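You operate a simulated robot arm through the tools that you are given. There is no shell and no other tool. Be economical: measure what you need, move in short steps, check, and stop when the job is done.

You run a simulated robot arm. Do the job below in one go: nothing can be reset, and whatever is moved stays where it is left.

## Task
Count the scoops on the inside of the grey flood tray, then put as many of the drippers from the inside of the grey flood tray on top of the blue cover. Then take the green dripper from the inside of the grey flood tray and leave it on the grey bench beside the white tray. Then put the teal label block from the inside of the grey flood tray on the base under the peg board. Then fetch the speckled yellow card and stand it on the top of the table with the card holders. Then take the plain blue card and leave it on top of the orange box. Then take the plain yellow card and leave it on top of the blue box. Then stack the carton labelled "Root feed" from the inside of the green flood tray on top of the carton marked "Fruit feed". Then take the probe and put it in the inside of the grey flood tray. Then put the teal planter on the end of the wall bench beside the grey mat away on the planter end of the long bench. Then put the moisture meter marked "29" from the end of the wall bench beside the grey mat on top of the orange planter. Then lift the orange tilting bin open. The order counts. Set down upright: green dripper, label block, speckled yellow card, moisture meter.

Only the result counts: the job must be done as asked and must still hold three seconds after the hand-in. Knocking over, shifting, dropping, spilling or breaking anything else fails it. Lids that push on must go on centred and level and be pressed home; caps that screw on are set level and turned clockwise until they are tight.

## Robot
A 7-joint arm with a two-finger parallel gripper on a trunk, on a base that drives. Base frame: it is fixed to the floor where the robot stands at the start and does not move with it; the origin is under the middle of the robot, x ahead of it, y to its left, z up; the surface under the hand at the start is at about z = 789. Units: mm, rad, N and s.
With the tool pointing down near the work surface it reaches from about 360 to 860 mm from the robot's upright axis, wherever it stands. Its first joint turns from -2.897 to 2.897 rad. Places, roughly: base under the peg board (33x22 cm) [-1220, -500, 800]; blue box [750, -4500, 750]; blue cover (21x18x6 cm) [600, 0, 800]; carton [500, 750, 750]; dripper [750, -250, 750]; green dripper [500, 0, 750]; grey bench beside the white tray (13x20 cm) [3340, 20, 780]; inside of the grey flood tray [600, 0, 800]; label block [500, -250, 750]; moisture meter [-1250, 1250, 1000]; orange box [1000, -4500, 750]; orange planter (10x10x9 cm) [-1200, 1300, 800]; orange tilting bin [3800, -9000, 300]; plain blue card (10x3x16 cm) [900, -700, 900]; plain yellow card (10x3x16 cm) [1000, -700, 900]; planter end of the long bench [600, -800, 800]; probe (4x4x11 cm) [-1100, 400, 900]; scoop (6x7x13 cm) [400, 300, 800]; scoop (6x7x15 cm) [600, 300, 800]; speckled yellow card (10x3x16 cm) [900, -500, 1000]; teal planter (10x10x9 cm) [-1300, 1100, 800]; top of the table with the card holders (111x24 cm) [1080, -720, 780]. Payload 3.43 kg.
The TCP is the grasp point between the finger pads, 34 mm short of the fingertips. In the tool frame z runs along the fingers and y along their closing line. Largest opening 128 mm; finger width 24, thickness 12; the body of the gripper, 48 by 130 mm, starts 96 mm behind the TCP.
Orientation is that of the tool frame in the base frame, as [roll, pitch, yaw] about the fixed x, y, z axes, in that order (R = Rz(yaw) Ry(pitch) Rx(roll)). With the fingers straight down and closing along the base's y, the tool's x points along the base's -x, its y along +y and its z along -z.

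## Interface
- The arm moves only by the tool step_arm. Its argument "deltas" is a list of rows, each an object (a shift or turn left out is 0, a gripper value left out holds the last) with "hand": the closure in counts, from 0 (fully open) to 255 (shut); "travel": the shift along the tool's x, y, z in units of 400 mm (1.0 is 400 mm), a list of three; "rot": the turn, a rotation vector about the tool's x, y, z in units of 45 degrees (1.0 is 45 degrees), a list of three. In form: [{"hand": hand, "travel": [tx, ty, tz], "rot": [wx, wy, wz]}, ...]. A call has 1 to 8 rows; each row is the pose to reach, as a shift and turn from the pose commanded when the call began, along the tool's axes at that moment. A call with a number of a shift or a turn outside -1 to 1 is refused whole. Rows are played at 5 a second. More than 50 mm and 0.15 rad between two rows, or a gripper value outside its range, and nothing of the call is played. A pose out of reach is approached as far as the arm can. The call stops where the force on the tool passes 40 N (or 10 N more than at its start, if that is more) or the arm is blocked; 0.2 s more then pass. The fingers move at their own pace (about 153 mm/s each) and stop on an object; they squeeze with about 20 N. The grip force told is the motor's: it shows also when the fingers shut on nothing. Time passes only in rows, and 0.2 s behind the last, so rows that repeat a pose let the fingers close. It gives the time, the measured TCP pose, the force on the tool (base axes), the opening and the grip force at its end, in the units of the frame above (readings bear some noise), with the torque about the TCP (base axes, N m) and any sound that the robot's microphone picked up.
- Cameras (640 x 400 px; columns grow to the right, rows downward): "scene" is now at [131.4, 52.1, 1534]; the picture's right is [0.88, -0.48, 0.00], its down [-0.44, -0.81, -0.39] and it looks along [0.19, 0.34, -0.92] (base axes); focal length 214 px, centre (320, 200). "wrist" rides on the gripper at [76, -11, -160] in the tool frame; the picture's right is [0.15, 0.99, 0.00], its down [-0.88, 0.13, -0.46] and it looks along [-0.45, 0.07, 0.89] (tool axes); focal length 234 px, centre (320, 200). There is no depth. A picture from a camera that has moved, and an enlarged one, comes with that camera's place and axes in the base frame and with its lens.
- grab_frame(camera): a new picture of that camera. It takes no simulated time.
- steer(legs): drives the robot by 1 to 6 legs, each [ahead, turn to the left] in mm and rad, along the robot's own axes; the way and the turn of a leg run together, so that a leg with both is an arc; at most 1500 mm and 3.142 rad a leg. The arm and the cameras ride along, it lands a little off, and it stops where it bumps. It gives what a move gives.
- turn_head(pan, tilt): turns the head with the scene camera to pan (to the left, within 2.304 rad either way) and tilt (down, from -0.506 to 1.204), counted from straight ahead of the robot. It gives what a move gives.
- inspect(camera, box): a new picture of the part [left, top, right, bottom] of that camera's present view, enlarged. It takes no simulated time.
- sign_off(): hands the job in; it is judged then, once.

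Work in short steps. Places have to be worked out from the pictures, the camera data and where the tool is seen: move nearer, look again, correct. Check each grasp and each placing, and mend what went wrong. You have 556 turns and 354 pictures in all, those below and enlarged ones among them. Open the gripper and draw the arm clear of the work before you hand the job in, unless the task says otherwise.

The tools are called after "Emit:" as name(argument=value, ...) on one line, values as JSON. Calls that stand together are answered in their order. step_arm: Moves the arm, as the interface text tells. Its arguments: {"type":"object","properties":{"deltas":{"type":"array"}},"required":["deltas"]} The other tools are called the same way: steer (legs) drives the base; turn_head (pan, tilt) turns the head that bears the scene camera; grab_frame (camera) takes a picture; inspect (camera, box) takes an enlarged picture of a part of a camera's view; sign_off () hands the job in.

At the start:

```text
clock: 0.0
eef_pos: [513.3, 333.3, 1221.4]
ee_rot: [3.141, -0.002, -3.136]
contact_force: [-0.5, -0.7, -0.6]
ft_torque: [0.01, -0.03, 0.01]
gripper_width: 127.9
gripper_force: 0.0
robot x, y, heading: [1.5, 0.1, 0.001]
head pan, tilt: [1.075, 1.171]
```

scene: 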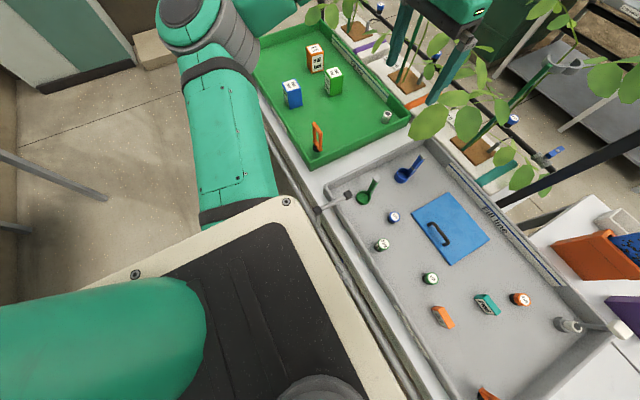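
wrist: 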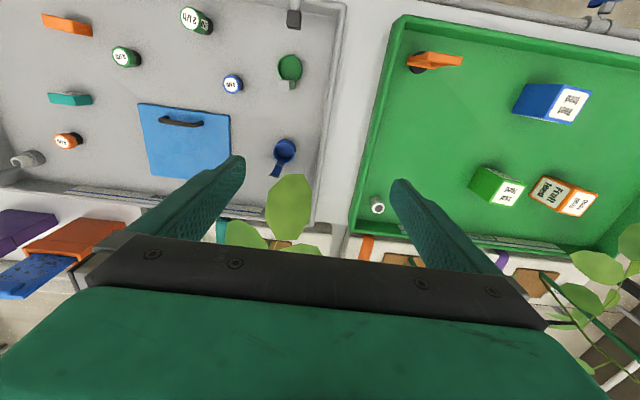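

I'll begin with a closer look at the grey tray from both cameras to identify the objects.

Emit:
inspect(camera="scene", box=[320, 140, 640, 400])

Emit:
inspect(camera="wrist", box=[0, 0, 340, 210])

```text
1.54 times, centred on (480, 270) of scene
camera zoom: at [131.4, 52.1, 1534.0], right [0.88, -0.48, 0.0], down [-0.44, -0.81, -0.39], along [0.19, 0.34, -0.92], focal length 330 px, centre (74, 92)
```

zoom: 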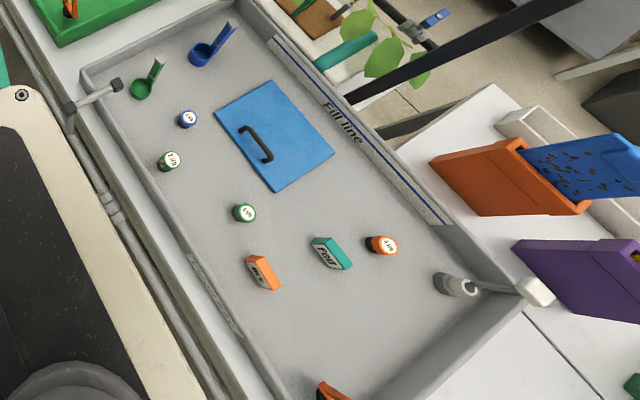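

```text
1.88 times, centred on (170, 105) of wrist
camera zoom: at [437.4, 323.6, 1382.2], right [-0.15, 0.99, 0.0], down [0.88, 0.13, 0.46], along [0.45, 0.07, -0.89], focal length 441 px, centre (602, 379)
```

zoom: 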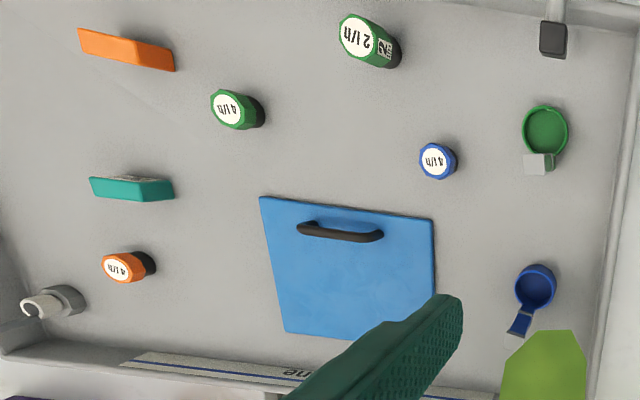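

Two scoops (green, blue) show in the grey tray, and four drippers: 2 green, 1 blue and 1 orange. I'll move the hand over the tray for a closer look.

Emit:
step_arm(deltas=[{"hand": 0, "travel": [0.01, -0.12, 0.02]}, {"travel": [0.02, -0.24, 0.05]}, {"travel": [0.03, -0.36, 0.08]}, {"travel": [0.04, -0.48, 0.11]}, {"travel": [0.05, -0.6, 0.14]}, {"travel": [0.06, -0.72, 0.17]}, {"travel": [0.07, -0.84, 0.2]}, {"travel": [0.08, -0.95, 0.23]}])

Emit:
grab_frame(camera="wrist")

Emit:
turn_head(pan=0.0, tilt=0.7)

Emit:
grab_frame(camera="scene")

```text
clock: 1.8
eef_pos: [482.3, -45.7, 1129.2]
ee_rot: [-3.141, 0.0, -3.137]
contact_force: [-0.9, -0.2, 0.2]
ft_torque: [-0.04, -0.01, -0.01]
gripper_width: 127.9
gripper_force: 0.1
robot x, y, heading: [1.2, 1.5, -0.0]
head pan, tilt: [1.075, 1.171]
```

```text
349 pictures are left
camera wrist: at [406.8, -55.8, 1290.0], right [-0.15, 0.99, 0.0], down [0.88, 0.14, 0.46], along [0.45, 0.07, -0.89], focal length 234 px, centre (320, 200)
```

wrist: 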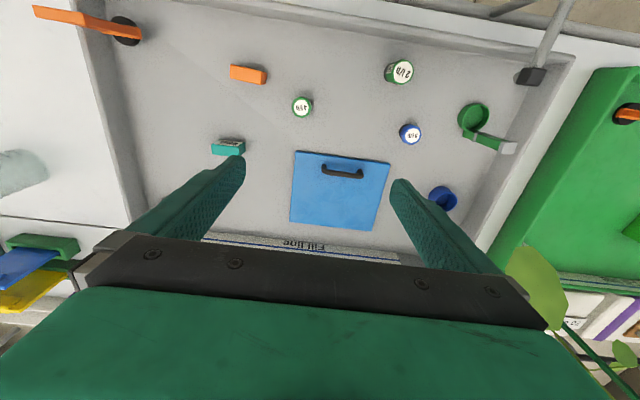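

```text
clock: 3.1
eef_pos: [482.5, -44.7, 1128.7]
ee_rot: [-3.141, -0.001, -3.136]
contact_force: [0.0, -0.5, 0.1]
ft_torque: [0.01, -0.01, -0.01]
gripper_width: 128.0
gripper_force: 0.0
robot x, y, heading: [0.2, -2.4, -0.0]
head pan, tilt: [0.0, 0.7]
```

```text
348 pictures are left
camera scene: at [188.8, 1.0, 1568.3], right [0.0, -1.0, 0.0], down [-0.64, 0.0, -0.76], along [0.76, 0.0, -0.64], focal length 214 px, centre (320, 200)
```

scene: 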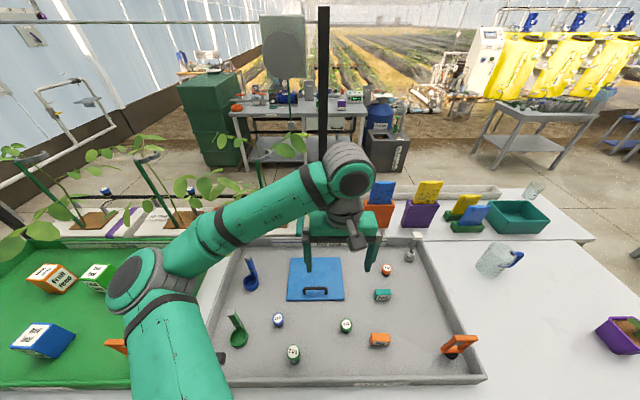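

Enlarging the drippers and the card area to compare the greens and read the labels.

Emit:
inspect(camera="scene", box=[220, 240, 480, 390])

Emit:
inspect(camera="wrist", box=[200, 40, 460, 200])

Emit:
inspect(camera="scene", box=[340, 160, 640, 360])

Emit:
inspect(camera="scene", box=[150, 0, 450, 180])

```text
2.46 times, centred on (350, 315) of scene
camera zoom: at [188.8, 1.0, 1568.3], right [0.0, -1.0, 0.0], down [-0.64, 0.0, -0.76], along [0.76, 0.0, -0.64], focal length 528 px, centre (246, -83)
```

zoom: 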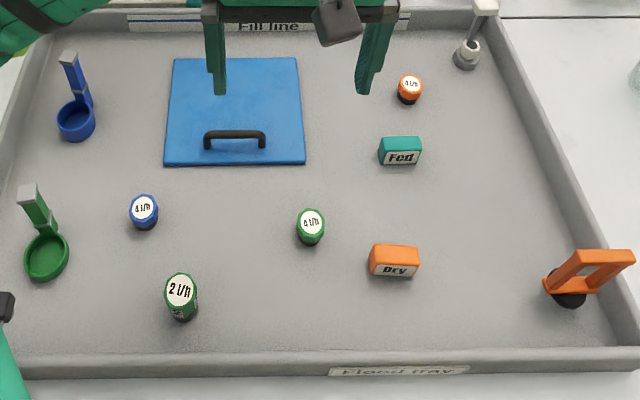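

```text
2.46 times, centred on (330, 120) of wrist
camera zoom: at [407.1, -55.4, 1290.1], right [-0.15, 0.99, 0.0], down [0.88, 0.13, 0.46], along [0.45, 0.07, -0.89], focal length 576 px, centre (295, 397)
```

zoom: 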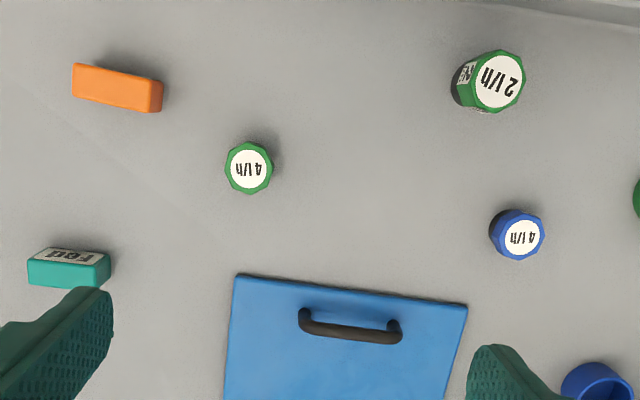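

```text
2.00 times, centred on (490, 260) of scene
camera zoom: at [188.8, 1.0, 1568.3], right [0.0, -1.0, 0.0], down [-0.64, 0.0, -0.76], along [0.76, 0.0, -0.64], focal length 429 px, centre (-20, 80)
```

zoom: 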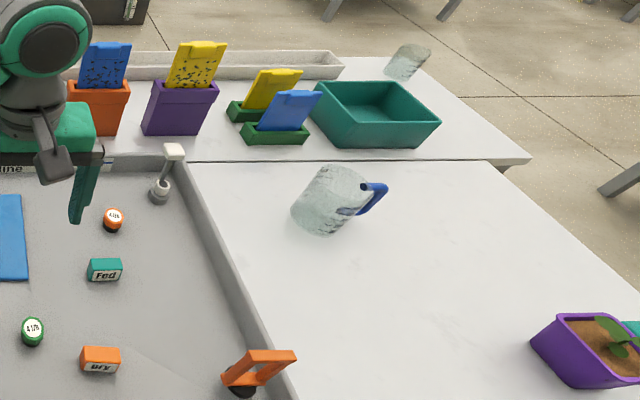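

```text
2.13 times, centred on (300, 90) of scene
camera zoom: at [188.8, 1.0, 1568.3], right [0.0, -1.0, 0.0], down [-0.64, 0.0, -0.76], along [0.76, 0.0, -0.64], focal length 458 px, centre (363, 435)
```

zoom: 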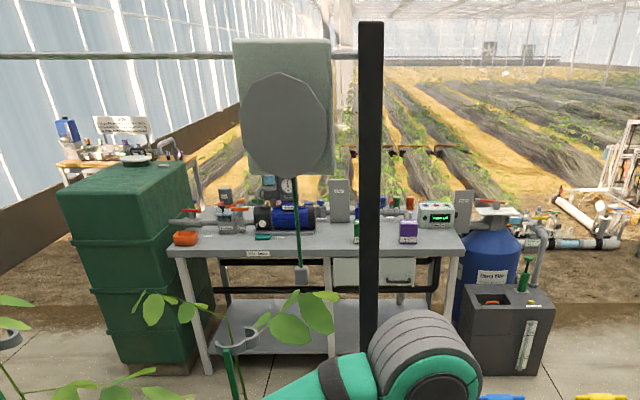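

Four drippers: "2 l/h" green (large), and small "4 l/h" green, blue and orange. There are two scoops, so I'll put the orange and blue drippers on the cover. I'll move over the orange one first.

Emit:
step_arm(deltas=[{"travel": [-0.06, -0.077, 0.06]}, {"travel": [-0.123, -0.154, 0.12]}, {"travel": [-0.185, -0.23, 0.18]}, {"travel": [-0.247, -0.307, 0.24]}, {"travel": [-0.309, -0.384, 0.3]}, {"travel": [-0.37, -0.46, 0.36]}, {"travel": [-0.43, -0.535, 0.42]}])

Emit:
grab_frame(camera="wrist")

```text
clock: 4.7
eef_pos: [654.2, -258.5, 964.1]
ee_rot: [3.141, 0.0, -3.136]
contact_force: [0.8, -0.8, -0.1]
ft_torque: [-0.07, 0.03, -0.01]
gripper_width: 128.3
gripper_force: 0.1
robot x, y, heading: [-2.6, 2.5, -0.001]
head pan, tilt: [0.0, 0.7]
```

```text
343 pictures are left
camera wrist: at [578.7, -269.8, 1124.4], right [-0.15, 0.99, 0.0], down [0.88, 0.14, 0.46], along [0.45, 0.07, -0.89], focal length 234 px, centre (320, 200)
```

wrist: 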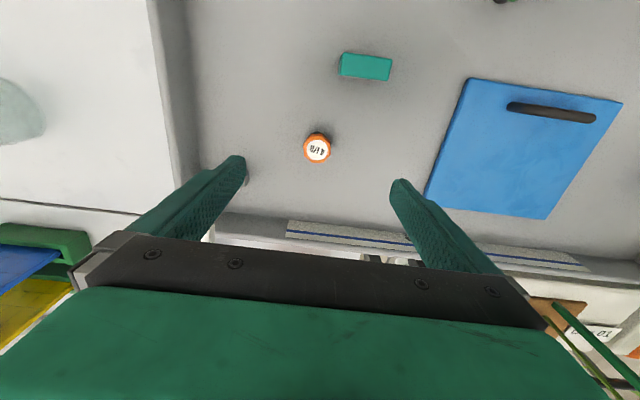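

The orange dripper is at about (657, -262), almost under the hand. I'll descend to z≈860 and look again.

Emit:
step_arm(deltas=[{"travel": [-0.003, -0.003, 0.1]}, {"travel": [-0.008, -0.007, 0.2]}, {"travel": [-0.008, -0.007, 0.26]}])

Emit:
grab_frame(camera="wrist")

Emit:
grab_frame(camera="scene")

```text
clock: 5.5
eef_pos: [656.8, -261.8, 860.2]
ee_rot: [3.141, 0.002, -3.137]
contact_force: [0.7, -0.1, -0.1]
ft_torque: [-0.02, -0.02, -0.01]
gripper_width: 128.1
gripper_force: 0.0
robot x, y, heading: [-2.7, -1.0, -0.001]
head pan, tilt: [0.0, 0.7]
```

```text
342 pictures are left
camera wrist: at [581.4, -271.2, 1021.2], right [-0.15, 0.99, 0.0], down [0.88, 0.13, 0.46], along [0.45, 0.07, -0.89], focal length 234 px, centre (320, 200)
```

wrist: 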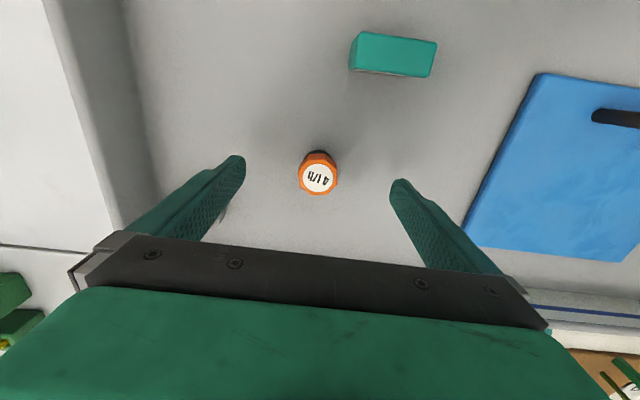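

```text
341 pictures are left
camera scene: at [188.8, 0.9, 1568.3], right [0.0, -1.0, 0.0], down [-0.64, 0.0, -0.77], along [0.77, 0.0, -0.64], focal length 214 px, centre (320, 200)
```

scene: 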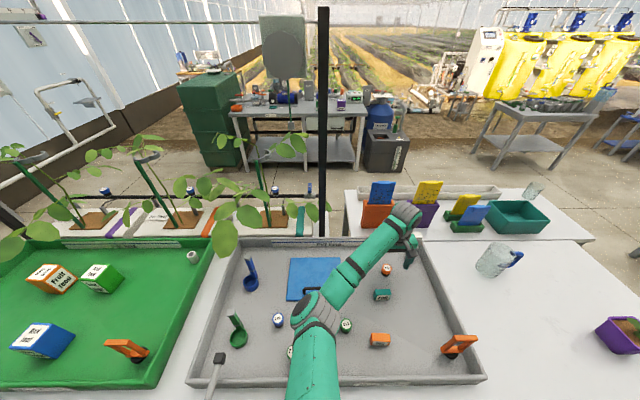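

The top is at z≈826, centred at (658, -261). I'll lower to TCP z≈830, then close.

Emit:
step_arm(deltas=[{"travel": [-0.003, 0, 0.04]}, {"travel": [-0.003, 0, 0.075]}, {"travel": [-0.003, 0, 0.0825]}])

Emit:
inspect(camera="wrist", box=[220, 120, 420, 245])

```text
clock: 6.3
eef_pos: [659.7, -261.1, 825.2]
ee_rot: [3.141, -0.001, -3.135]
contact_force: [-0.1, 0.4, -0.3]
ft_torque: [0.0, -0.04, -0.03]
gripper_width: 127.9
gripper_force: 0.1
robot x, y, heading: [1.1, -1.1, 0.005]
head pan, tilt: [0.0, 0.7]
```

```text
3.20 times, centred on (320, 182) of wrist
camera zoom: at [583.8, -272.7, 986.2], right [-0.15, 0.99, 0.0], down [0.88, 0.13, 0.46], along [0.45, 0.07, -0.89], focal length 749 px, centre (320, 256)
```

zoom: 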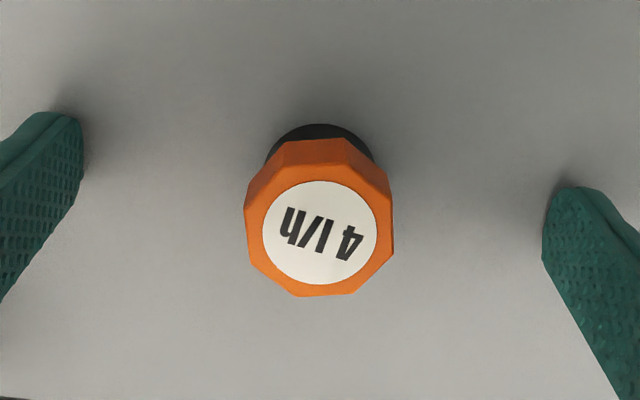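

The hand is level around the dripper with the fingertips near the floor. Closing.

Emit:
step_arm(deltas=[{"hand": 255}, {"hand": 255}, {"hand": 255}, {"hand": 255}])

Emit:
step_arm(deltas=[{"travel": [0, 0, -0.05]}, {"travel": [0, 0, -0.15]}, {"travel": [0, 0, -0.2]}])

Emit:
grab_frame(camera="wrist")

```text
clock: 7.3
eef_pos: [660.0, -261.6, 826.2]
ee_rot: [3.14, -0.002, -3.136]
contact_force: [-0.1, -0.3, 0.2]
ft_torque: [0.0, 0.04, 0.02]
gripper_width: 35.6
gripper_force: 20.1
robot x, y, heading: [0.2, -2.6, -0.003]
head pan, tilt: [0.0, 0.7]
```

```text
clock: 8.1
eef_pos: [658.9, -262.2, 905.6]
ee_rot: [-3.141, 0.0, -3.136]
contact_force: [-0.2, -0.6, -0.7]
ft_torque: [0.0, 0.02, 0.0]
gripper_width: 35.3
gripper_force: 19.9
robot x, y, heading: [1.4, 3.0, 0.0]
head pan, tilt: [0.0, 0.7]
```

```text
339 pictures are left
camera wrist: at [583.0, -273.9, 1065.7], right [-0.15, 0.99, 0.0], down [0.88, 0.13, 0.46], along [0.45, 0.07, -0.89], focal length 234 px, centre (320, 200)
```

wrist: 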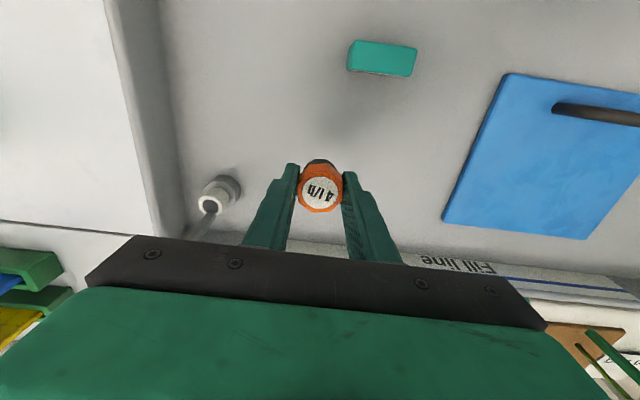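

Held (opening 35 mm). The cover spans x≈549–725, y≈-90–120, with its handle near x≈560. I'll carry the dripper to (675, -35).

Emit:
step_arm(deltas=[{"travel": [-0.008, 0.115, 0]}, {"travel": [-0.016, 0.23, 0]}, {"travel": [-0.024, 0.345, 0]}, {"travel": [-0.032, 0.46, 0]}, {"travel": [-0.04, 0.567, 0]}])

Emit:
grab_frame(camera="wrist")

```text
clock: 9.3
eef_pos: [675.3, -35.9, 906.6]
ee_rot: [-3.141, -0.001, -3.139]
contact_force: [-0.8, -0.8, -0.6]
ft_torque: [0.02, 0.0, -0.04]
gripper_width: 35.3
gripper_force: 20.3
robot x, y, heading: [3.4, -3.1, -0.005]
head pan, tilt: [0.0, 0.7]
```

```text
338 pictures are left
camera wrist: at [599.6, -47.2, 1066.1], right [-0.15, 0.99, 0.0], down [0.88, 0.13, 0.46], along [0.45, 0.07, -0.89], focal length 234 px, centre (320, 200)
```

wrist: 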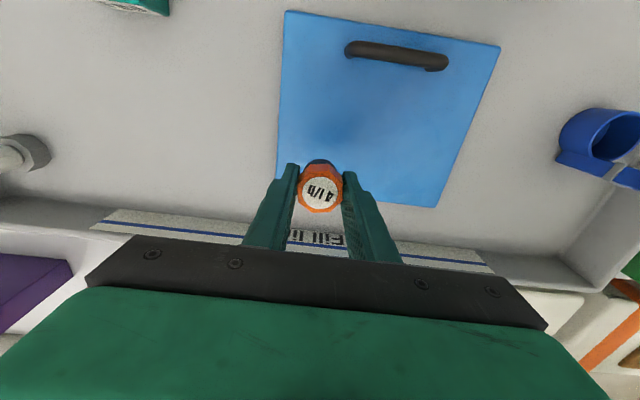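

Position over the cover is good; I'll shift 10 mm toward the middle and descend gently.

Emit:
step_arm(deltas=[{"travel": [0.02, 0.01, 0.05]}, {"travel": [0.025, 0.02, 0.1]}, {"travel": [0.025, 0.02, 0.14]}])

Emit:
step_arm(deltas=[{"travel": [0, 0, 0.01]}])

Emit:
step_arm(deltas=[{"travel": [0, 0, 0.01]}])

Emit:
inspect(camera="wrist", box=[220, 120, 420, 245])

```text
clock: 10.1
eef_pos: [664.8, -27.5, 849.8]
ee_rot: [3.141, 0.0, -3.137]
contact_force: [0.5, 0.0, 0.4]
ft_torque: [-0.02, 0.03, -0.01]
gripper_width: 35.5
gripper_force: 19.5
robot x, y, heading: [1.4, -0.5, -0.005]
head pan, tilt: [0.0, 0.7]
```

```text
clock: 10.5
eef_pos: [665.0, -26.9, 844.9]
ee_rot: [3.142, 0.003, -3.136]
contact_force: [0.6, 0.8, -0.7]
ft_torque: [0.01, 0.01, -0.01]
gripper_width: 35.6
gripper_force: 19.2
robot x, y, heading: [-2.1, 0.8, -0.001]
head pan, tilt: [0.0, 0.7]
```

```text
clock: 10.9
eef_pos: [665.2, -27.9, 842.0]
ee_rot: [3.14, -0.001, -3.136]
contact_force: [0.1, 0.4, 0.4]
ft_torque: [0.0, -0.02, -0.02]
gripper_width: 35.6
gripper_force: 20.0
robot x, y, heading: [0.6, 3.0, -0.003]
head pan, tilt: [0.0, 0.7]
```

```text
3.20 times, centred on (320, 182) of wrist
camera zoom: at [589.1, -38.3, 1001.1], right [-0.15, 0.99, 0.0], down [0.88, 0.13, 0.46], along [0.45, 0.07, -0.89], focal length 749 px, centre (320, 256)
```

zoom: 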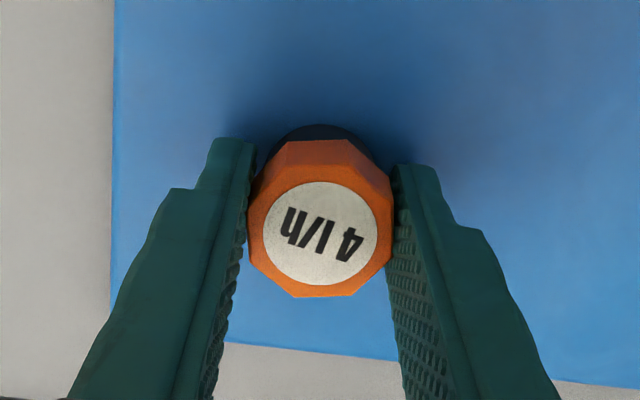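

No contact yet at TCP z=842; lowering in 2–3 mm steps.

Emit:
step_arm(deltas=[{"travel": [0, 0, 0.006]}])

Emit:
step_arm(deltas=[{"travel": [0, 0, 0.005]}])

```text
clock: 11.3
eef_pos: [664.0, -27.0, 837.7]
ee_rot: [3.141, 0.0, -3.137]
contact_force: [0.7, 0.6, 0.5]
ft_torque: [-0.02, 0.01, 0.06]
gripper_width: 35.3
gripper_force: 20.4
robot x, y, heading: [0.0, 3.0, -0.0]
head pan, tilt: [0.0, 0.7]
```

```text
clock: 11.7
eef_pos: [664.7, -26.6, 837.4]
ee_rot: [-3.141, 0.003, -3.135]
contact_force: [-1.9, 0.6, 12.5]
ft_torque: [0.04, 0.1, 0.02]
gripper_width: 35.5
gripper_force: 20.6
robot x, y, heading: [1.1, -2.0, -0.001]
head pan, tilt: [0.0, 0.7]
```

Contact (12 N). I'll release with a partial opening, then raise.

Emit:
step_arm(deltas=[{"hand": 140, "travel": [0, 0, -0.002]}, {"hand": 140, "travel": [0, 0, -0.002]}, {"hand": 140, "travel": [0, 0, -0.1]}, {"hand": 140, "travel": [0, 0, -0.2]}, {"hand": 140, "travel": [0, 0, -0.3]}])

Emit:
grab_frame(camera="wrist")

```text
clock: 12.9
eef_pos: [666.2, -26.4, 956.6]
ee_rot: [3.141, 0.001, -3.137]
contact_force: [-0.3, -0.3, -0.6]
ft_torque: [0.0, -0.06, -0.01]
gripper_width: 57.7
gripper_force: 0.2
robot x, y, heading: [0.2, -0.7, 0.005]
head pan, tilt: [0.0, 0.7]
```

```text
336 pictures are left
camera wrist: at [590.3, -37.2, 1116.9], right [-0.15, 0.99, 0.0], down [0.88, 0.13, 0.46], along [0.45, 0.07, -0.89], focal length 234 px, centre (320, 200)
```

wrist: 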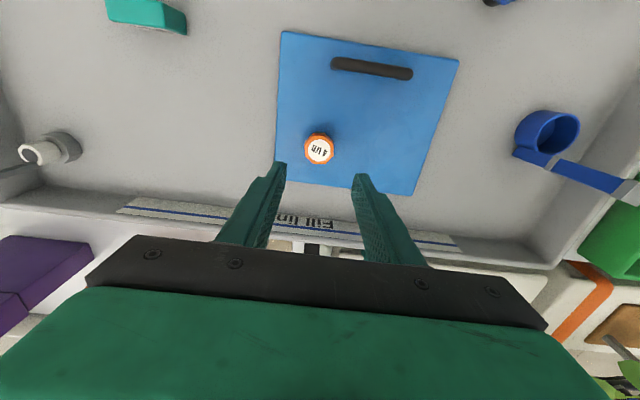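

Orange dripper stands on the cover. Next is the blue dripper at about (474, 133).

Emit:
step_arm(deltas=[{"hand": 100, "travel": [0.08, 0.066, 0.0]}, {"travel": [0.16, 0.133, 0.02]}, {"travel": [0.24, 0.2, 0.04]}, {"travel": [0.32, 0.265, 0.06]}, {"travel": [0.4, 0.33, 0.08]}, {"travel": [0.48, 0.3975, 0.15]}])

Emit:
grab_frame(camera="wrist")

```text
refused: row 6 steps farther than a row can; nothing moved
```

```text
335 pictures are left
camera wrist: at [590.3, -37.2, 1116.9], right [-0.15, 0.99, 0.0], down [0.88, 0.13, 0.46], along [0.45, 0.07, -0.89], focal length 234 px, centre (320, 200)
```

wrist: 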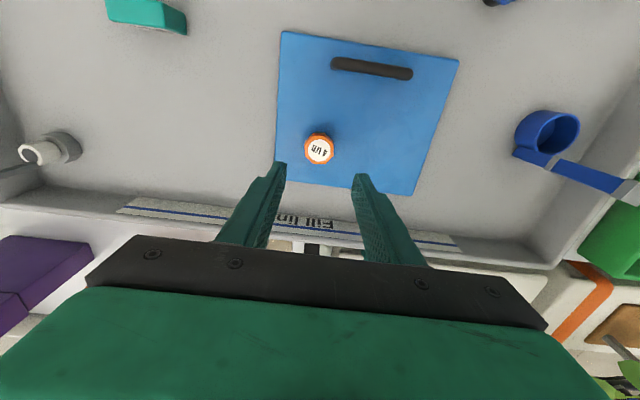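

The last row was too long; I'll resend with an extra row.

Emit:
step_arm(deltas=[{"hand": 100, "travel": [0.08, 0.066, 0.0]}, {"travel": [0.16, 0.133, 0.02]}, {"travel": [0.24, 0.2, 0.04]}, {"travel": [0.32, 0.265, 0.06]}, {"travel": [0.4, 0.33, 0.08]}, {"travel": [0.48, 0.3975, 0.1]}, {"travel": [0.48, 0.3975, 0.2]}])

Emit:
grab_frame(camera="wrist")

```text
clock: 14.5
eef_pos: [471.4, 132.0, 875.2]
ee_rot: [-3.141, 0.0, -3.135]
contact_force: [-0.1, 0.2, 0.5]
ft_torque: [-0.02, -0.01, 0.02]
gripper_width: 77.6
gripper_force: 0.1
robot x, y, heading: [-0.7, -1.9, -0.004]
head pan, tilt: [0.0, 0.7]
```

```text
334 pictures are left
camera wrist: at [395.7, 120.6, 1036.1], right [-0.15, 0.99, 0.0], down [0.88, 0.13, 0.46], along [0.45, 0.07, -0.89], focal length 234 px, centre (320, 200)
```

wrist: 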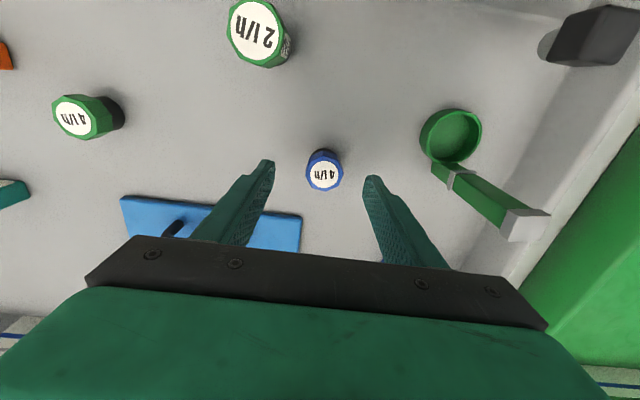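

Blue dripper is at about (474, 137). I'll descend to z≈825 and close.

Emit:
step_arm(deltas=[{"travel": [-0.006, 0.012, 0.05]}, {"travel": [-0.006, 0.013, 0.1]}, {"travel": [-0.006, 0.013, 0.123]}])

Emit:
inspect(camera="wrist", box=[220, 120, 420, 245])

```text
clock: 15.3
eef_pos: [475.1, 137.6, 827.4]
ee_rot: [-3.141, 0.0, -3.136]
contact_force: [-0.3, -1.0, -0.1]
ft_torque: [-0.01, 0.01, -0.03]
gripper_width: 77.9
gripper_force: 0.1
robot x, y, heading: [0.8, 3.0, -0.001]
head pan, tilt: [0.0, 0.7]
```

```text
3.20 times, centred on (320, 182) of wrist
camera zoom: at [399.6, 126.6, 987.1], right [-0.15, 0.99, 0.0], down [0.88, 0.13, 0.46], along [0.45, 0.07, -0.89], focal length 749 px, centre (320, 256)
```

zoom: 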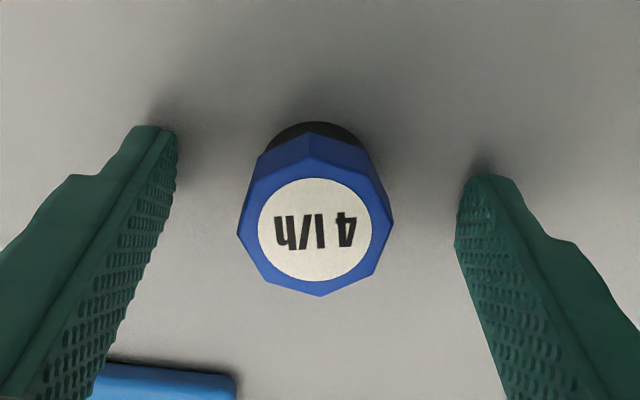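

Centred. Close, lift and carry to (665, 65) over the cover.

Emit:
step_arm(deltas=[{"hand": 255}, {"hand": 255}, {"hand": 255}, {"travel": [0, 0, -0.06]}, {"travel": [0, 0, -0.15]}, {"travel": [0, 0, -0.23]}])

Emit:
step_arm(deltas=[{"travel": [-0.1, -0.036, 0]}, {"travel": [-0.2, -0.072, 0]}, {"travel": [-0.3, -0.108, 0]}, {"travel": [-0.4, -0.144, 0]}, {"travel": [-0.475, -0.18, 0]}])

Emit:
grab_frame(camera="wrist")

```text
clock: 16.7
eef_pos: [473.4, 136.0, 918.4]
ee_rot: [3.141, -0.001, -3.138]
contact_force: [0.3, -0.9, -0.3]
ft_torque: [0.04, -0.03, -0.02]
gripper_width: 34.9
gripper_force: 20.1
robot x, y, heading: [0.0, 2.6, 0.0]
head pan, tilt: [0.0, 0.7]
```

```text
clock: 17.9
eef_pos: [666.7, 67.0, 920.2]
ee_rot: [3.141, -0.001, -3.137]
contact_force: [0.4, 0.3, -0.6]
ft_torque: [-0.02, 0.0, -0.03]
gripper_width: 35.0
gripper_force: 19.8
robot x, y, heading: [-3.5, -0.9, 0.005]
head pan, tilt: [0.0, 0.7]
```

```text
332 pictures are left
camera wrist: at [589.9, 55.0, 1080.6], right [-0.15, 0.99, 0.0], down [0.88, 0.14, 0.46], along [0.45, 0.07, -0.89], focal length 234 px, centre (320, 200)
```

wrist: 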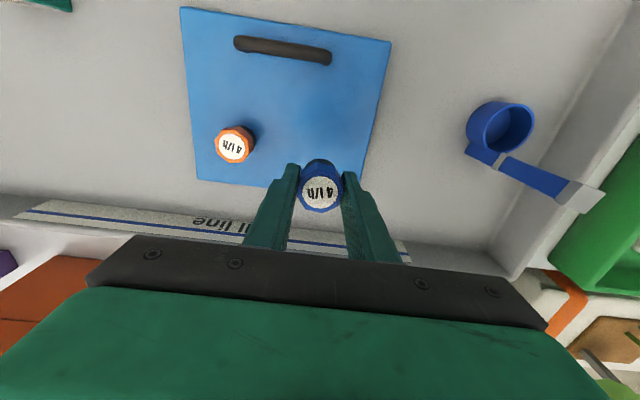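

Clear of the orange dripper and inside the edges; lowering to contact.

Emit:
step_arm(deltas=[{"travel": [0.01, -0.01, 0.1]}, {"travel": [0.01, -0.01, 0.17]}, {"travel": [0.01, -0.01, 0.198]}])

Emit:
step_arm(deltas=[{"travel": [0, 0, 0.006]}])

Emit:
step_arm(deltas=[{"travel": [0, 0, 0.005]}])

```text
clock: 18.7
eef_pos: [660.2, 60.3, 840.8]
ee_rot: [-3.141, 0.0, -3.135]
contact_force: [-0.9, 0.5, -0.6]
ft_torque: [-0.01, -0.01, -0.04]
gripper_width: 35.3
gripper_force: 20.2
robot x, y, heading: [2.4, 0.4, 0.004]
head pan, tilt: [0.0, 0.7]
```

```text
clock: 19.1
eef_pos: [660.5, 60.8, 838.8]
ee_rot: [-3.141, 0.0, -3.137]
contact_force: [0.3, -0.8, 2.9]
ft_torque: [-0.03, 0.06, -0.02]
gripper_width: 35.2
gripper_force: 19.7
robot x, y, heading: [-0.5, 0.4, -0.002]
head pan, tilt: [0.0, 0.7]
```

```text
clock: 19.5
eef_pos: [661.3, 61.4, 835.7]
ee_rot: [-3.142, 0.002, -3.136]
contact_force: [-0.2, -1.5, 14.5]
ft_torque: [0.0, 0.02, -0.12]
gripper_width: 34.9
gripper_force: 20.1
robot x, y, heading: [-1.3, -3.0, -0.001]
head pan, tilt: [0.0, 0.7]
```

Contact at 14 N; releasing and raising.

Emit:
step_arm(deltas=[{"hand": 140, "travel": [0, 0, -0.003]}, {"hand": 140, "travel": [0, 0, -0.003]}, {"hand": 140, "travel": [0, 0, -0.1]}, {"hand": 140, "travel": [0, 0, -0.2]}, {"hand": 140, "travel": [0, 0, -0.3]}])

Emit:
grab_frame(camera="wrist")

Emit:
inspect(camera="scene", box=[180, 230, 490, 390])

```text
clock: 20.7
eef_pos: [659.3, 62.1, 956.3]
ee_rot: [-3.141, 0.001, -3.137]
contact_force: [0.0, 0.3, 0.2]
ft_torque: [0.05, -0.05, 0.01]
gripper_width: 57.5
gripper_force: 0.1
robot x, y, heading: [-3.8, 0.7, -0.001]
head pan, tilt: [0.0, 0.7]
```

```text
331 pictures are left
camera wrist: at [584.0, 49.8, 1116.8], right [-0.15, 0.99, 0.0], down [0.88, 0.14, 0.46], along [0.45, 0.07, -0.89], focal length 234 px, centre (320, 200)
```

wrist: 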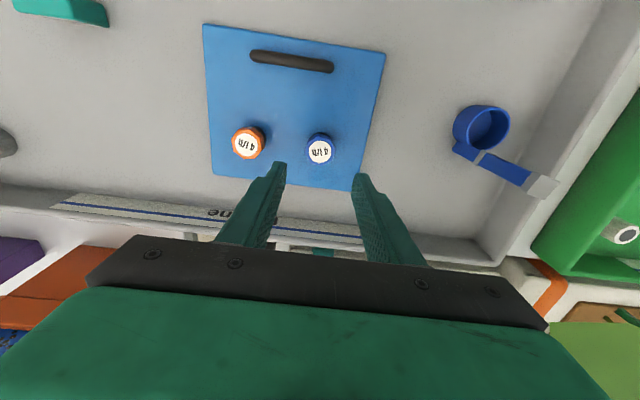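

```text
2.06 times, centred on (335, 310) of scene
camera zoom: at [188.8, 0.9, 1568.3], right [0.0, -1.0, 0.0], down [-0.64, 0.0, -0.76], along [0.76, 0.0, -0.64], focal length 443 px, centre (289, -27)
```

zoom: 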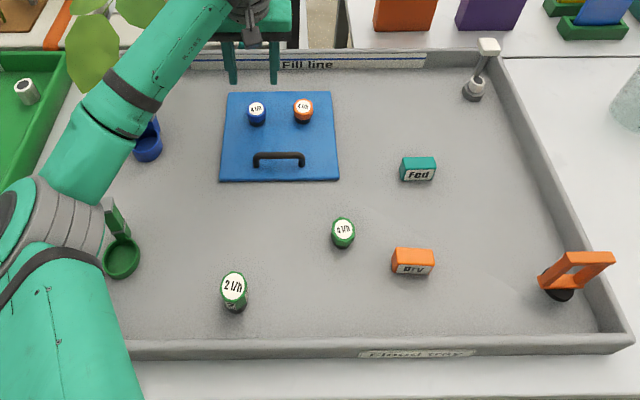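

Both drippers stand on the cover. The remaining distinct object is the large green "2 l/h" dripper at about (376, 79), which I take as the separate "green dripper". I'll move over it.

Emit:
step_arm(deltas=[{"hand": 90, "travel": [0.12, 0.007, 0.0]}, {"travel": [0.24, 0.014, 0.0]}, {"travel": [0.36, 0.02, 0.0]}, {"travel": [0.48, 0.027, 0.0]}, {"travel": [0.6, 0.034, 0.0]}, {"travel": [0.7, 0.04, 0.03]}])

Emit:
grab_frame(camera="wrist")

```text
clock: 22.1
eef_pos: [380.2, 77.3, 944.4]
ee_rot: [-3.141, 0.001, -3.136]
contact_force: [0.1, -0.1, -0.6]
ft_torque: [-0.01, 0.03, -0.01]
gripper_width: 82.7
gripper_force: 0.1
robot x, y, heading: [-2.0, 1.6, -0.001]
head pan, tilt: [0.0, 0.7]
```

```text
329 pictures are left
camera wrist: at [304.9, 65.5, 1105.1], right [-0.15, 0.99, 0.0], down [0.88, 0.14, 0.46], along [0.45, 0.07, -0.89], focal length 234 px, centre (320, 200)
```

wrist: 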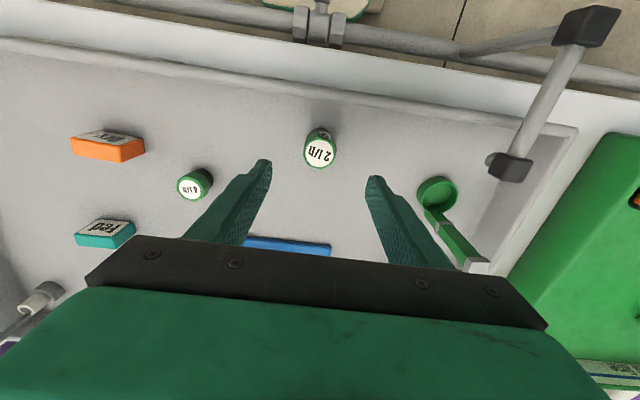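

Top centre is at (375, 77). Descending to z≈832 around it.

Emit:
step_arm(deltas=[{"travel": [0.012, 0, 0.1]}, {"travel": [0.012, 0, 0.2]}, {"travel": [0.012, 0, 0.28]}])

Emit:
inspect(camera="wrist", box=[220, 120, 420, 245])

```text
clock: 22.9
eef_pos: [375.0, 77.9, 832.4]
ee_rot: [3.14, 0.0, -3.138]
contact_force: [-0.5, 0.1, -0.2]
ft_torque: [-0.01, 0.02, 0.0]
gripper_width: 82.8
gripper_force: 0.1
robot x, y, heading: [1.2, 1.6, -0.0]
head pan, tilt: [0.0, 0.7]
```

```text
3.20 times, centred on (320, 182) of wrist
camera zoom: at [299.3, 65.6, 993.0], right [-0.15, 0.99, 0.0], down [0.88, 0.13, 0.46], along [0.45, 0.07, -0.89], focal length 749 px, centre (320, 256)
```

zoom: 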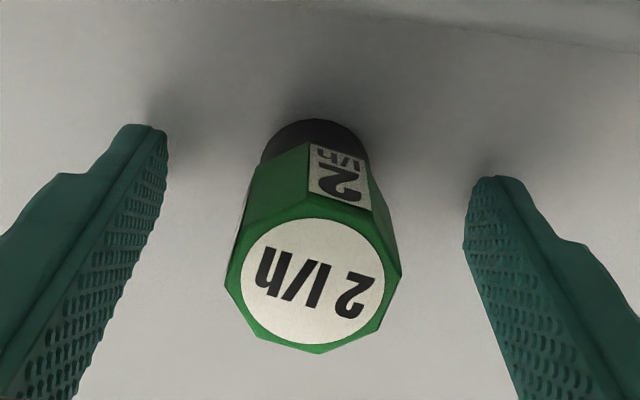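

It is taller than I judged (top ≈ 860+), so mid-height is right at the TCP. I'll close and lift.

Emit:
step_arm(deltas=[{"hand": 255, "travel": [0.006, 0, 0]}, {"hand": 255, "travel": [0.006, 0, 0]}, {"hand": 255, "travel": [0.006, 0, 0]}, {"hand": 255, "travel": [0.006, 0, 0]}])

Emit:
step_arm(deltas=[{"travel": [0, 0, -0.06]}, {"travel": [0, 0, -0.15]}, {"travel": [0, 0, -0.27]}, {"travel": [0, 0, -0.39]}])

Emit:
grab_frame(camera="wrist")

Emit:
turn_head(pan=0.0, tilt=0.3)

Emit:
grab_frame(camera="scene")

```text
clock: 23.9
eef_pos: [371.9, 77.1, 833.2]
ee_rot: [-3.141, -0.001, -3.136]
contact_force: [0.2, 0.9, 0.0]
ft_torque: [0.04, -0.02, 0.02]
gripper_width: 35.6
gripper_force: 19.8
robot x, y, heading: [-0.8, -1.5, 0.004]
head pan, tilt: [0.0, 0.7]
```

```text
clock: 24.9
eef_pos: [374.4, 77.2, 988.6]
ee_rot: [-3.139, 0.001, -3.136]
contact_force: [0.2, 0.0, 0.0]
ft_torque: [-0.04, -0.01, 0.01]
gripper_width: 34.2
gripper_force: 20.4
robot x, y, heading: [1.4, 3.1, 0.002]
head pan, tilt: [0.0, 0.7]
```

```text
327 pictures are left
camera wrist: at [299.2, 65.9, 1149.6], right [-0.15, 0.99, 0.0], down [0.88, 0.13, 0.46], along [0.45, 0.07, -0.89], focal length 234 px, centre (320, 200)
```

wrist: 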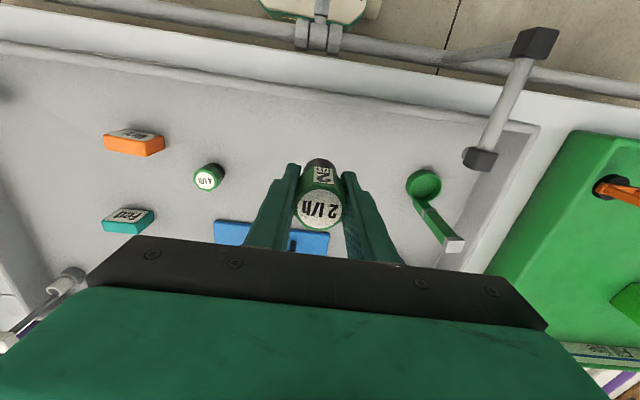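

```text
clock: 25.8
eef_pos: [375.5, 76.7, 988.5]
ee_rot: [-3.14, -0.001, -3.137]
contact_force: [-0.3, 1.1, 0.0]
ft_torque: [0.04, 0.0, 0.0]
gripper_width: 34.4
gripper_force: 19.2
robot x, y, heading: [0.1, -4.3, 0.002]
head pan, tilt: [0.0, 0.3]
```

```text
326 pictures are left
camera scene: at [197.2, 0.9, 1604.4], right [0.0, -1.0, 0.0], down [-0.3, 0.0, -0.96], along [0.96, 0.0, -0.3], focal length 214 px, centre (320, 200)
```

scene: 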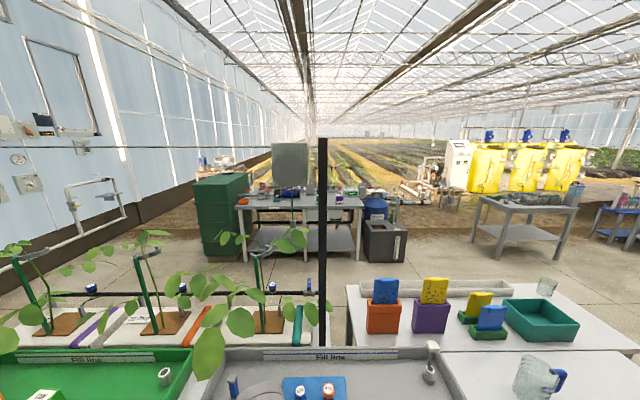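

Held well. I need a map of passages, so I'll look around right, left and behind.

Emit:
turn_head(pan=-1.0, tilt=0.45)

Emit:
grab_frame(camera="scene")

Emit:
turn_head(pan=-2.2, tilt=0.45)

Emit:
grab_frame(camera="scene")

Emit:
turn_head(pan=1.1, tilt=0.45)

Emit:
grab_frame(camera="scene")

Emit:
turn_head(pan=2.25, tilt=0.45)

Emit:
grab_frame(camera="scene")

```text
clock: 27.1
eef_pos: [375.6, 76.6, 986.4]
ee_rot: [-3.141, 0.0, -3.136]
contact_force: [0.3, 0.2, -0.3]
ft_torque: [-0.01, -0.01, 0.0]
gripper_width: 34.3
gripper_force: 20.1
robot x, y, heading: [1.5, 0.7, 0.001]
head pan, tilt: [-1.0, 0.45]
```

```text
325 pictures are left
camera scene: at [153.5, -76.4, 1590.5], right [-0.84, -0.54, 0.0], down [-0.24, 0.37, -0.9], along [0.49, -0.76, -0.43], focal length 214 px, centre (320, 200)
```

scene: 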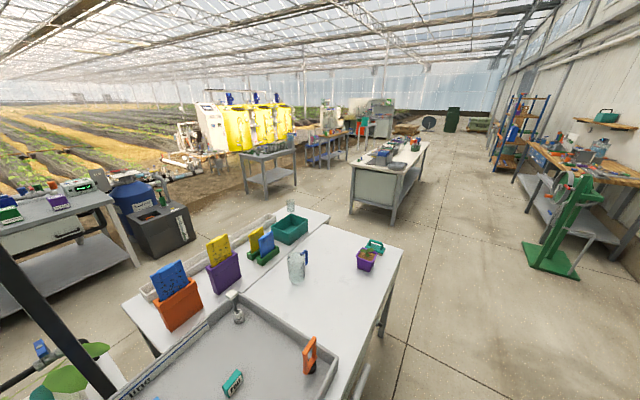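

```text
clock: 28.5
eef_pos: [375.9, 77.3, 988.8]
ee_rot: [-3.141, -0.001, -3.137]
contact_force: [0.4, 0.0, 0.5]
ft_torque: [0.06, -0.03, 0.02]
gripper_width: 34.2
gripper_force: 19.9
robot x, y, heading: [-0.3, -1.3, 0.003]
head pan, tilt: [-2.201, 0.45]
```

```text
324 pictures are left
camera scene: at [49.7, -73.3, 1590.5], right [-0.81, 0.59, 0.0], down [0.26, 0.35, -0.9], along [-0.53, -0.73, -0.44], focal length 214 px, centre (320, 200)
```

scene: 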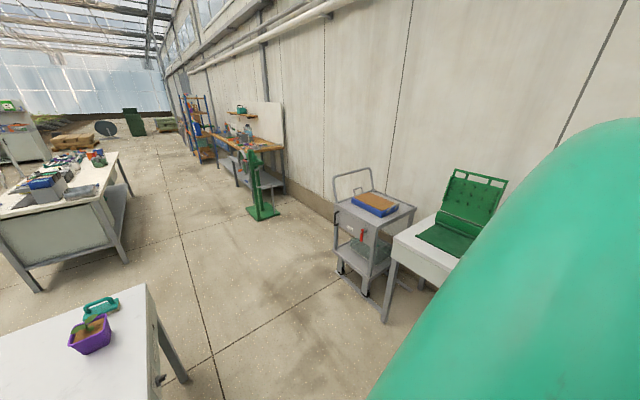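

```text
clock: 31.3
eef_pos: [374.4, 77.0, 988.1]
ee_rot: [3.141, 0.0, -3.138]
contact_force: [0.0, -0.4, -0.8]
ft_torque: [0.01, 0.01, -0.01]
gripper_width: 34.2
gripper_force: 19.7
robot x, y, heading: [1.0, 1.2, 0.001]
head pan, tilt: [1.1, 0.45]
```

```text
323 pictures are left
camera scene: at [145.6, 82.8, 1590.5], right [0.89, -0.45, 0.0], down [-0.2, -0.39, -0.9], along [0.41, 0.8, -0.44], focal length 214 px, centre (320, 200)
```

scene: 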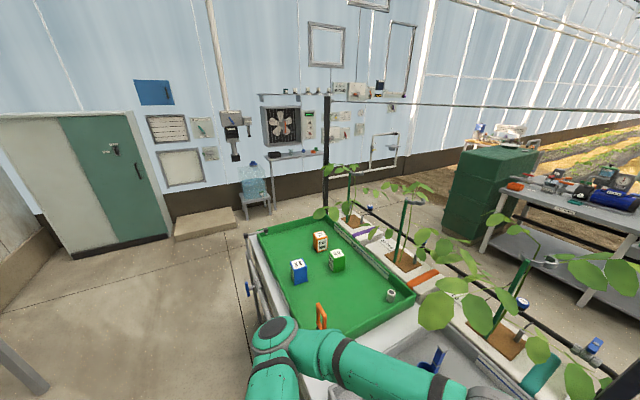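

```text
clock: 32.6
eef_pos: [374.9, 77.3, 989.1]
ee_rot: [3.142, 0.0, -3.138]
contact_force: [0.3, 0.0, 0.4]
ft_torque: [0.0, 0.01, 0.03]
gripper_width: 34.2
gripper_force: 20.0
robot x, y, heading: [1.4, -0.7, 0.001]
head pan, tilt: [2.25, 0.45]
```

```text
322 pictures are left
camera scene: at [46.1, 72.6, 1590.5], right [0.78, 0.63, 0.0], down [0.27, -0.34, -0.9], along [-0.56, 0.7, -0.44], focal length 214 px, centre (320, 200)
```

scene: 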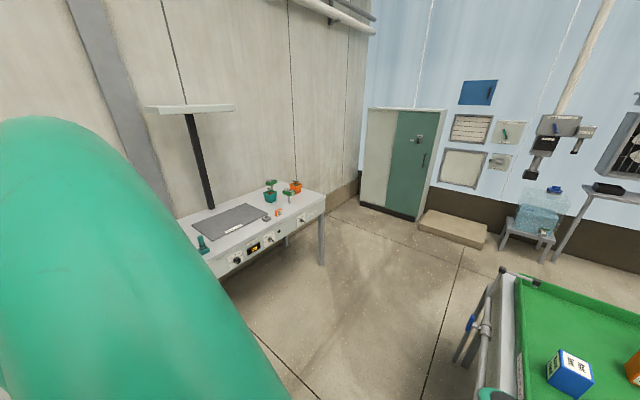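

I'll zoom on the grey bench ahead to locate the white tray and the free spot.

Emit:
turn_head(pan=0.0, tilt=0.25)

Emit:
inspect(camera="scene", box=[180, 140, 440, 300])

Emit:
turn_head(pan=-1.0, tilt=0.45)

Emit:
inspect(camera="scene", box=[0, 130, 200, 310])

Emit:
inspect(camera="scene", box=[330, 80, 640, 280])

```text
clock: 34.7
eef_pos: [375.6, 77.3, 989.2]
ee_rot: [-3.141, 0.001, -3.138]
contact_force: [-0.4, -0.2, 0.7]
ft_torque: [-0.01, -0.01, 0.03]
gripper_width: 34.3
gripper_force: 20.0
robot x, y, heading: [-0.1, 0.2, 0.001]
head pan, tilt: [0.0, 0.25]
```

```text
2.46 times, centred on (310, 220) of scene
camera zoom: at [197.2, 1.0, 1609.1], right [0.0, -1.0, 0.0], down [-0.25, 0.0, -0.97], along [0.97, 0.0, -0.25], focal length 528 px, centre (345, 151)
```

zoom: 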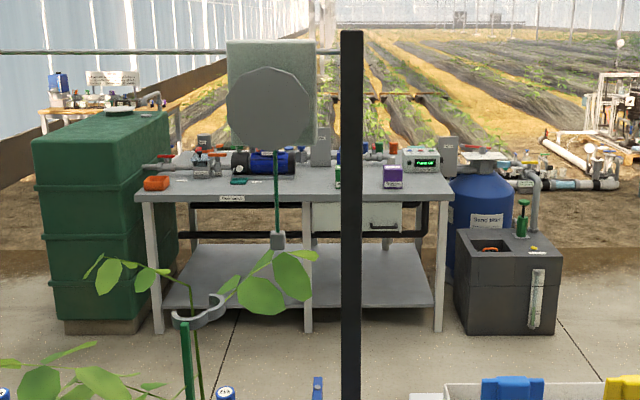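

```text
clock: 36.0
eef_pos: [375.4, 76.4, 988.7]
ee_rot: [-3.14, 0.0, -3.136]
contact_force: [0.2, -0.7, -0.6]
ft_torque: [-0.03, 0.05, 0.01]
gripper_width: 34.2
gripper_force: 19.7
robot x, y, heading: [-1.2, -2.3, 0.005]
head pan, tilt: [-1.0, 0.45]
```

```text
2.22 times, centred on (100, 220) of scene
camera zoom: at [153.5, -76.4, 1590.5], right [-0.84, -0.54, 0.0], down [-0.24, 0.37, -0.9], along [0.49, -0.76, -0.43], focal length 477 px, centre (809, 156)
```

zoom: 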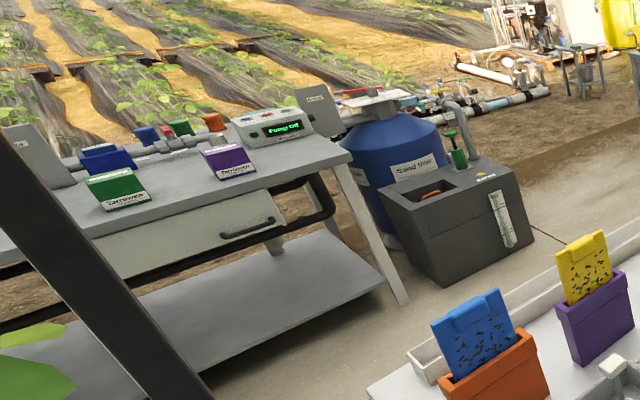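

```text
2.00 times, centred on (485, 180) of scene
camera zoom: at [153.5, -76.4, 1590.5], right [-0.84, -0.54, 0.0], down [-0.24, 0.37, -0.9], along [0.49, -0.76, -0.43], focal length 429 px, centre (-10, 240)
```

zoom: 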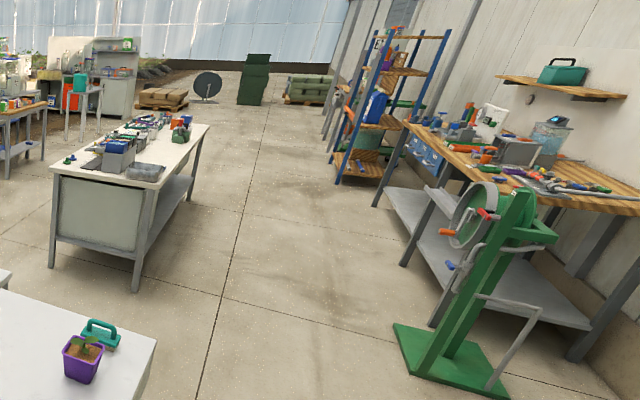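

The bench runs about x 2640–3400 and its middle is hidden by the pole, so the spot is near its back edge. I'll raise the arm, back off, and drive round the right end of the benches.

Emit:
step_arm(deltas=[{"travel": [0, 0, -0.12]}, {"travel": [0, 0, -0.24]}, {"travel": [0, 0, -0.36]}, {"travel": [0, 0, -0.48]}])

Emit:
steer(legs=[[-200, 0], [0, -1.571], [1500, 0], [450, 0], [0, 1.571]])

Emit:
turn_head(pan=0.0, tilt=0.4)

Emit:
grab_frame(camera="scene")

```text
clock: 37.0
eef_pos: [372.9, 74.5, 1180.7]
ee_rot: [-3.141, 0.002, -3.136]
contact_force: [0.4, -0.1, -0.4]
ft_torque: [0.0, 0.02, 0.0]
gripper_width: 34.1
gripper_force: 19.9
robot x, y, heading: [1.0, -0.2, 0.0]
head pan, tilt: [-1.0, 0.45]
```

```text
clock: 56.7
eef_pos: [124.1, -1898.7, 1181.5]
ee_rot: [-3.14, 0.001, 3.108]
contact_force: [0.4, -0.7, 0.0]
ft_torque: [-0.01, 0.03, -0.01]
gripper_width: 34.2
gripper_force: 20.3
robot x, y, heading: [-255.3, -1961.1, -0.036]
head pan, tilt: [-1.0, 0.45]
```

```text
clock: 58.0
eef_pos: [123.9, -1899.6, 1181.5]
ee_rot: [-3.141, -0.001, 3.108]
contact_force: [-0.1, -1.0, -0.5]
ft_torque: [0.01, 0.01, 0.04]
gripper_width: 34.0
gripper_force: 20.4
robot x, y, heading: [-251.4, -1958.0, -0.038]
head pan, tilt: [0.0, 0.4]
```

```text
318 pictures are left
camera scene: at [-57.5, -1967.2, 1595.2], right [-0.04, -1.0, 0.0], down [-0.39, 0.01, -0.92], along [0.92, -0.04, -0.39], focal length 214 px, centre (320, 200)
```

scene: 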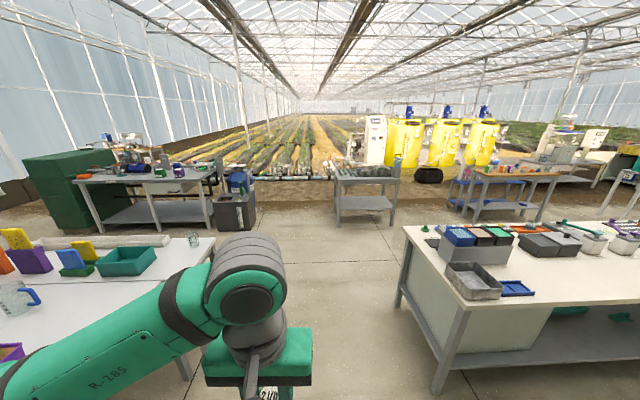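

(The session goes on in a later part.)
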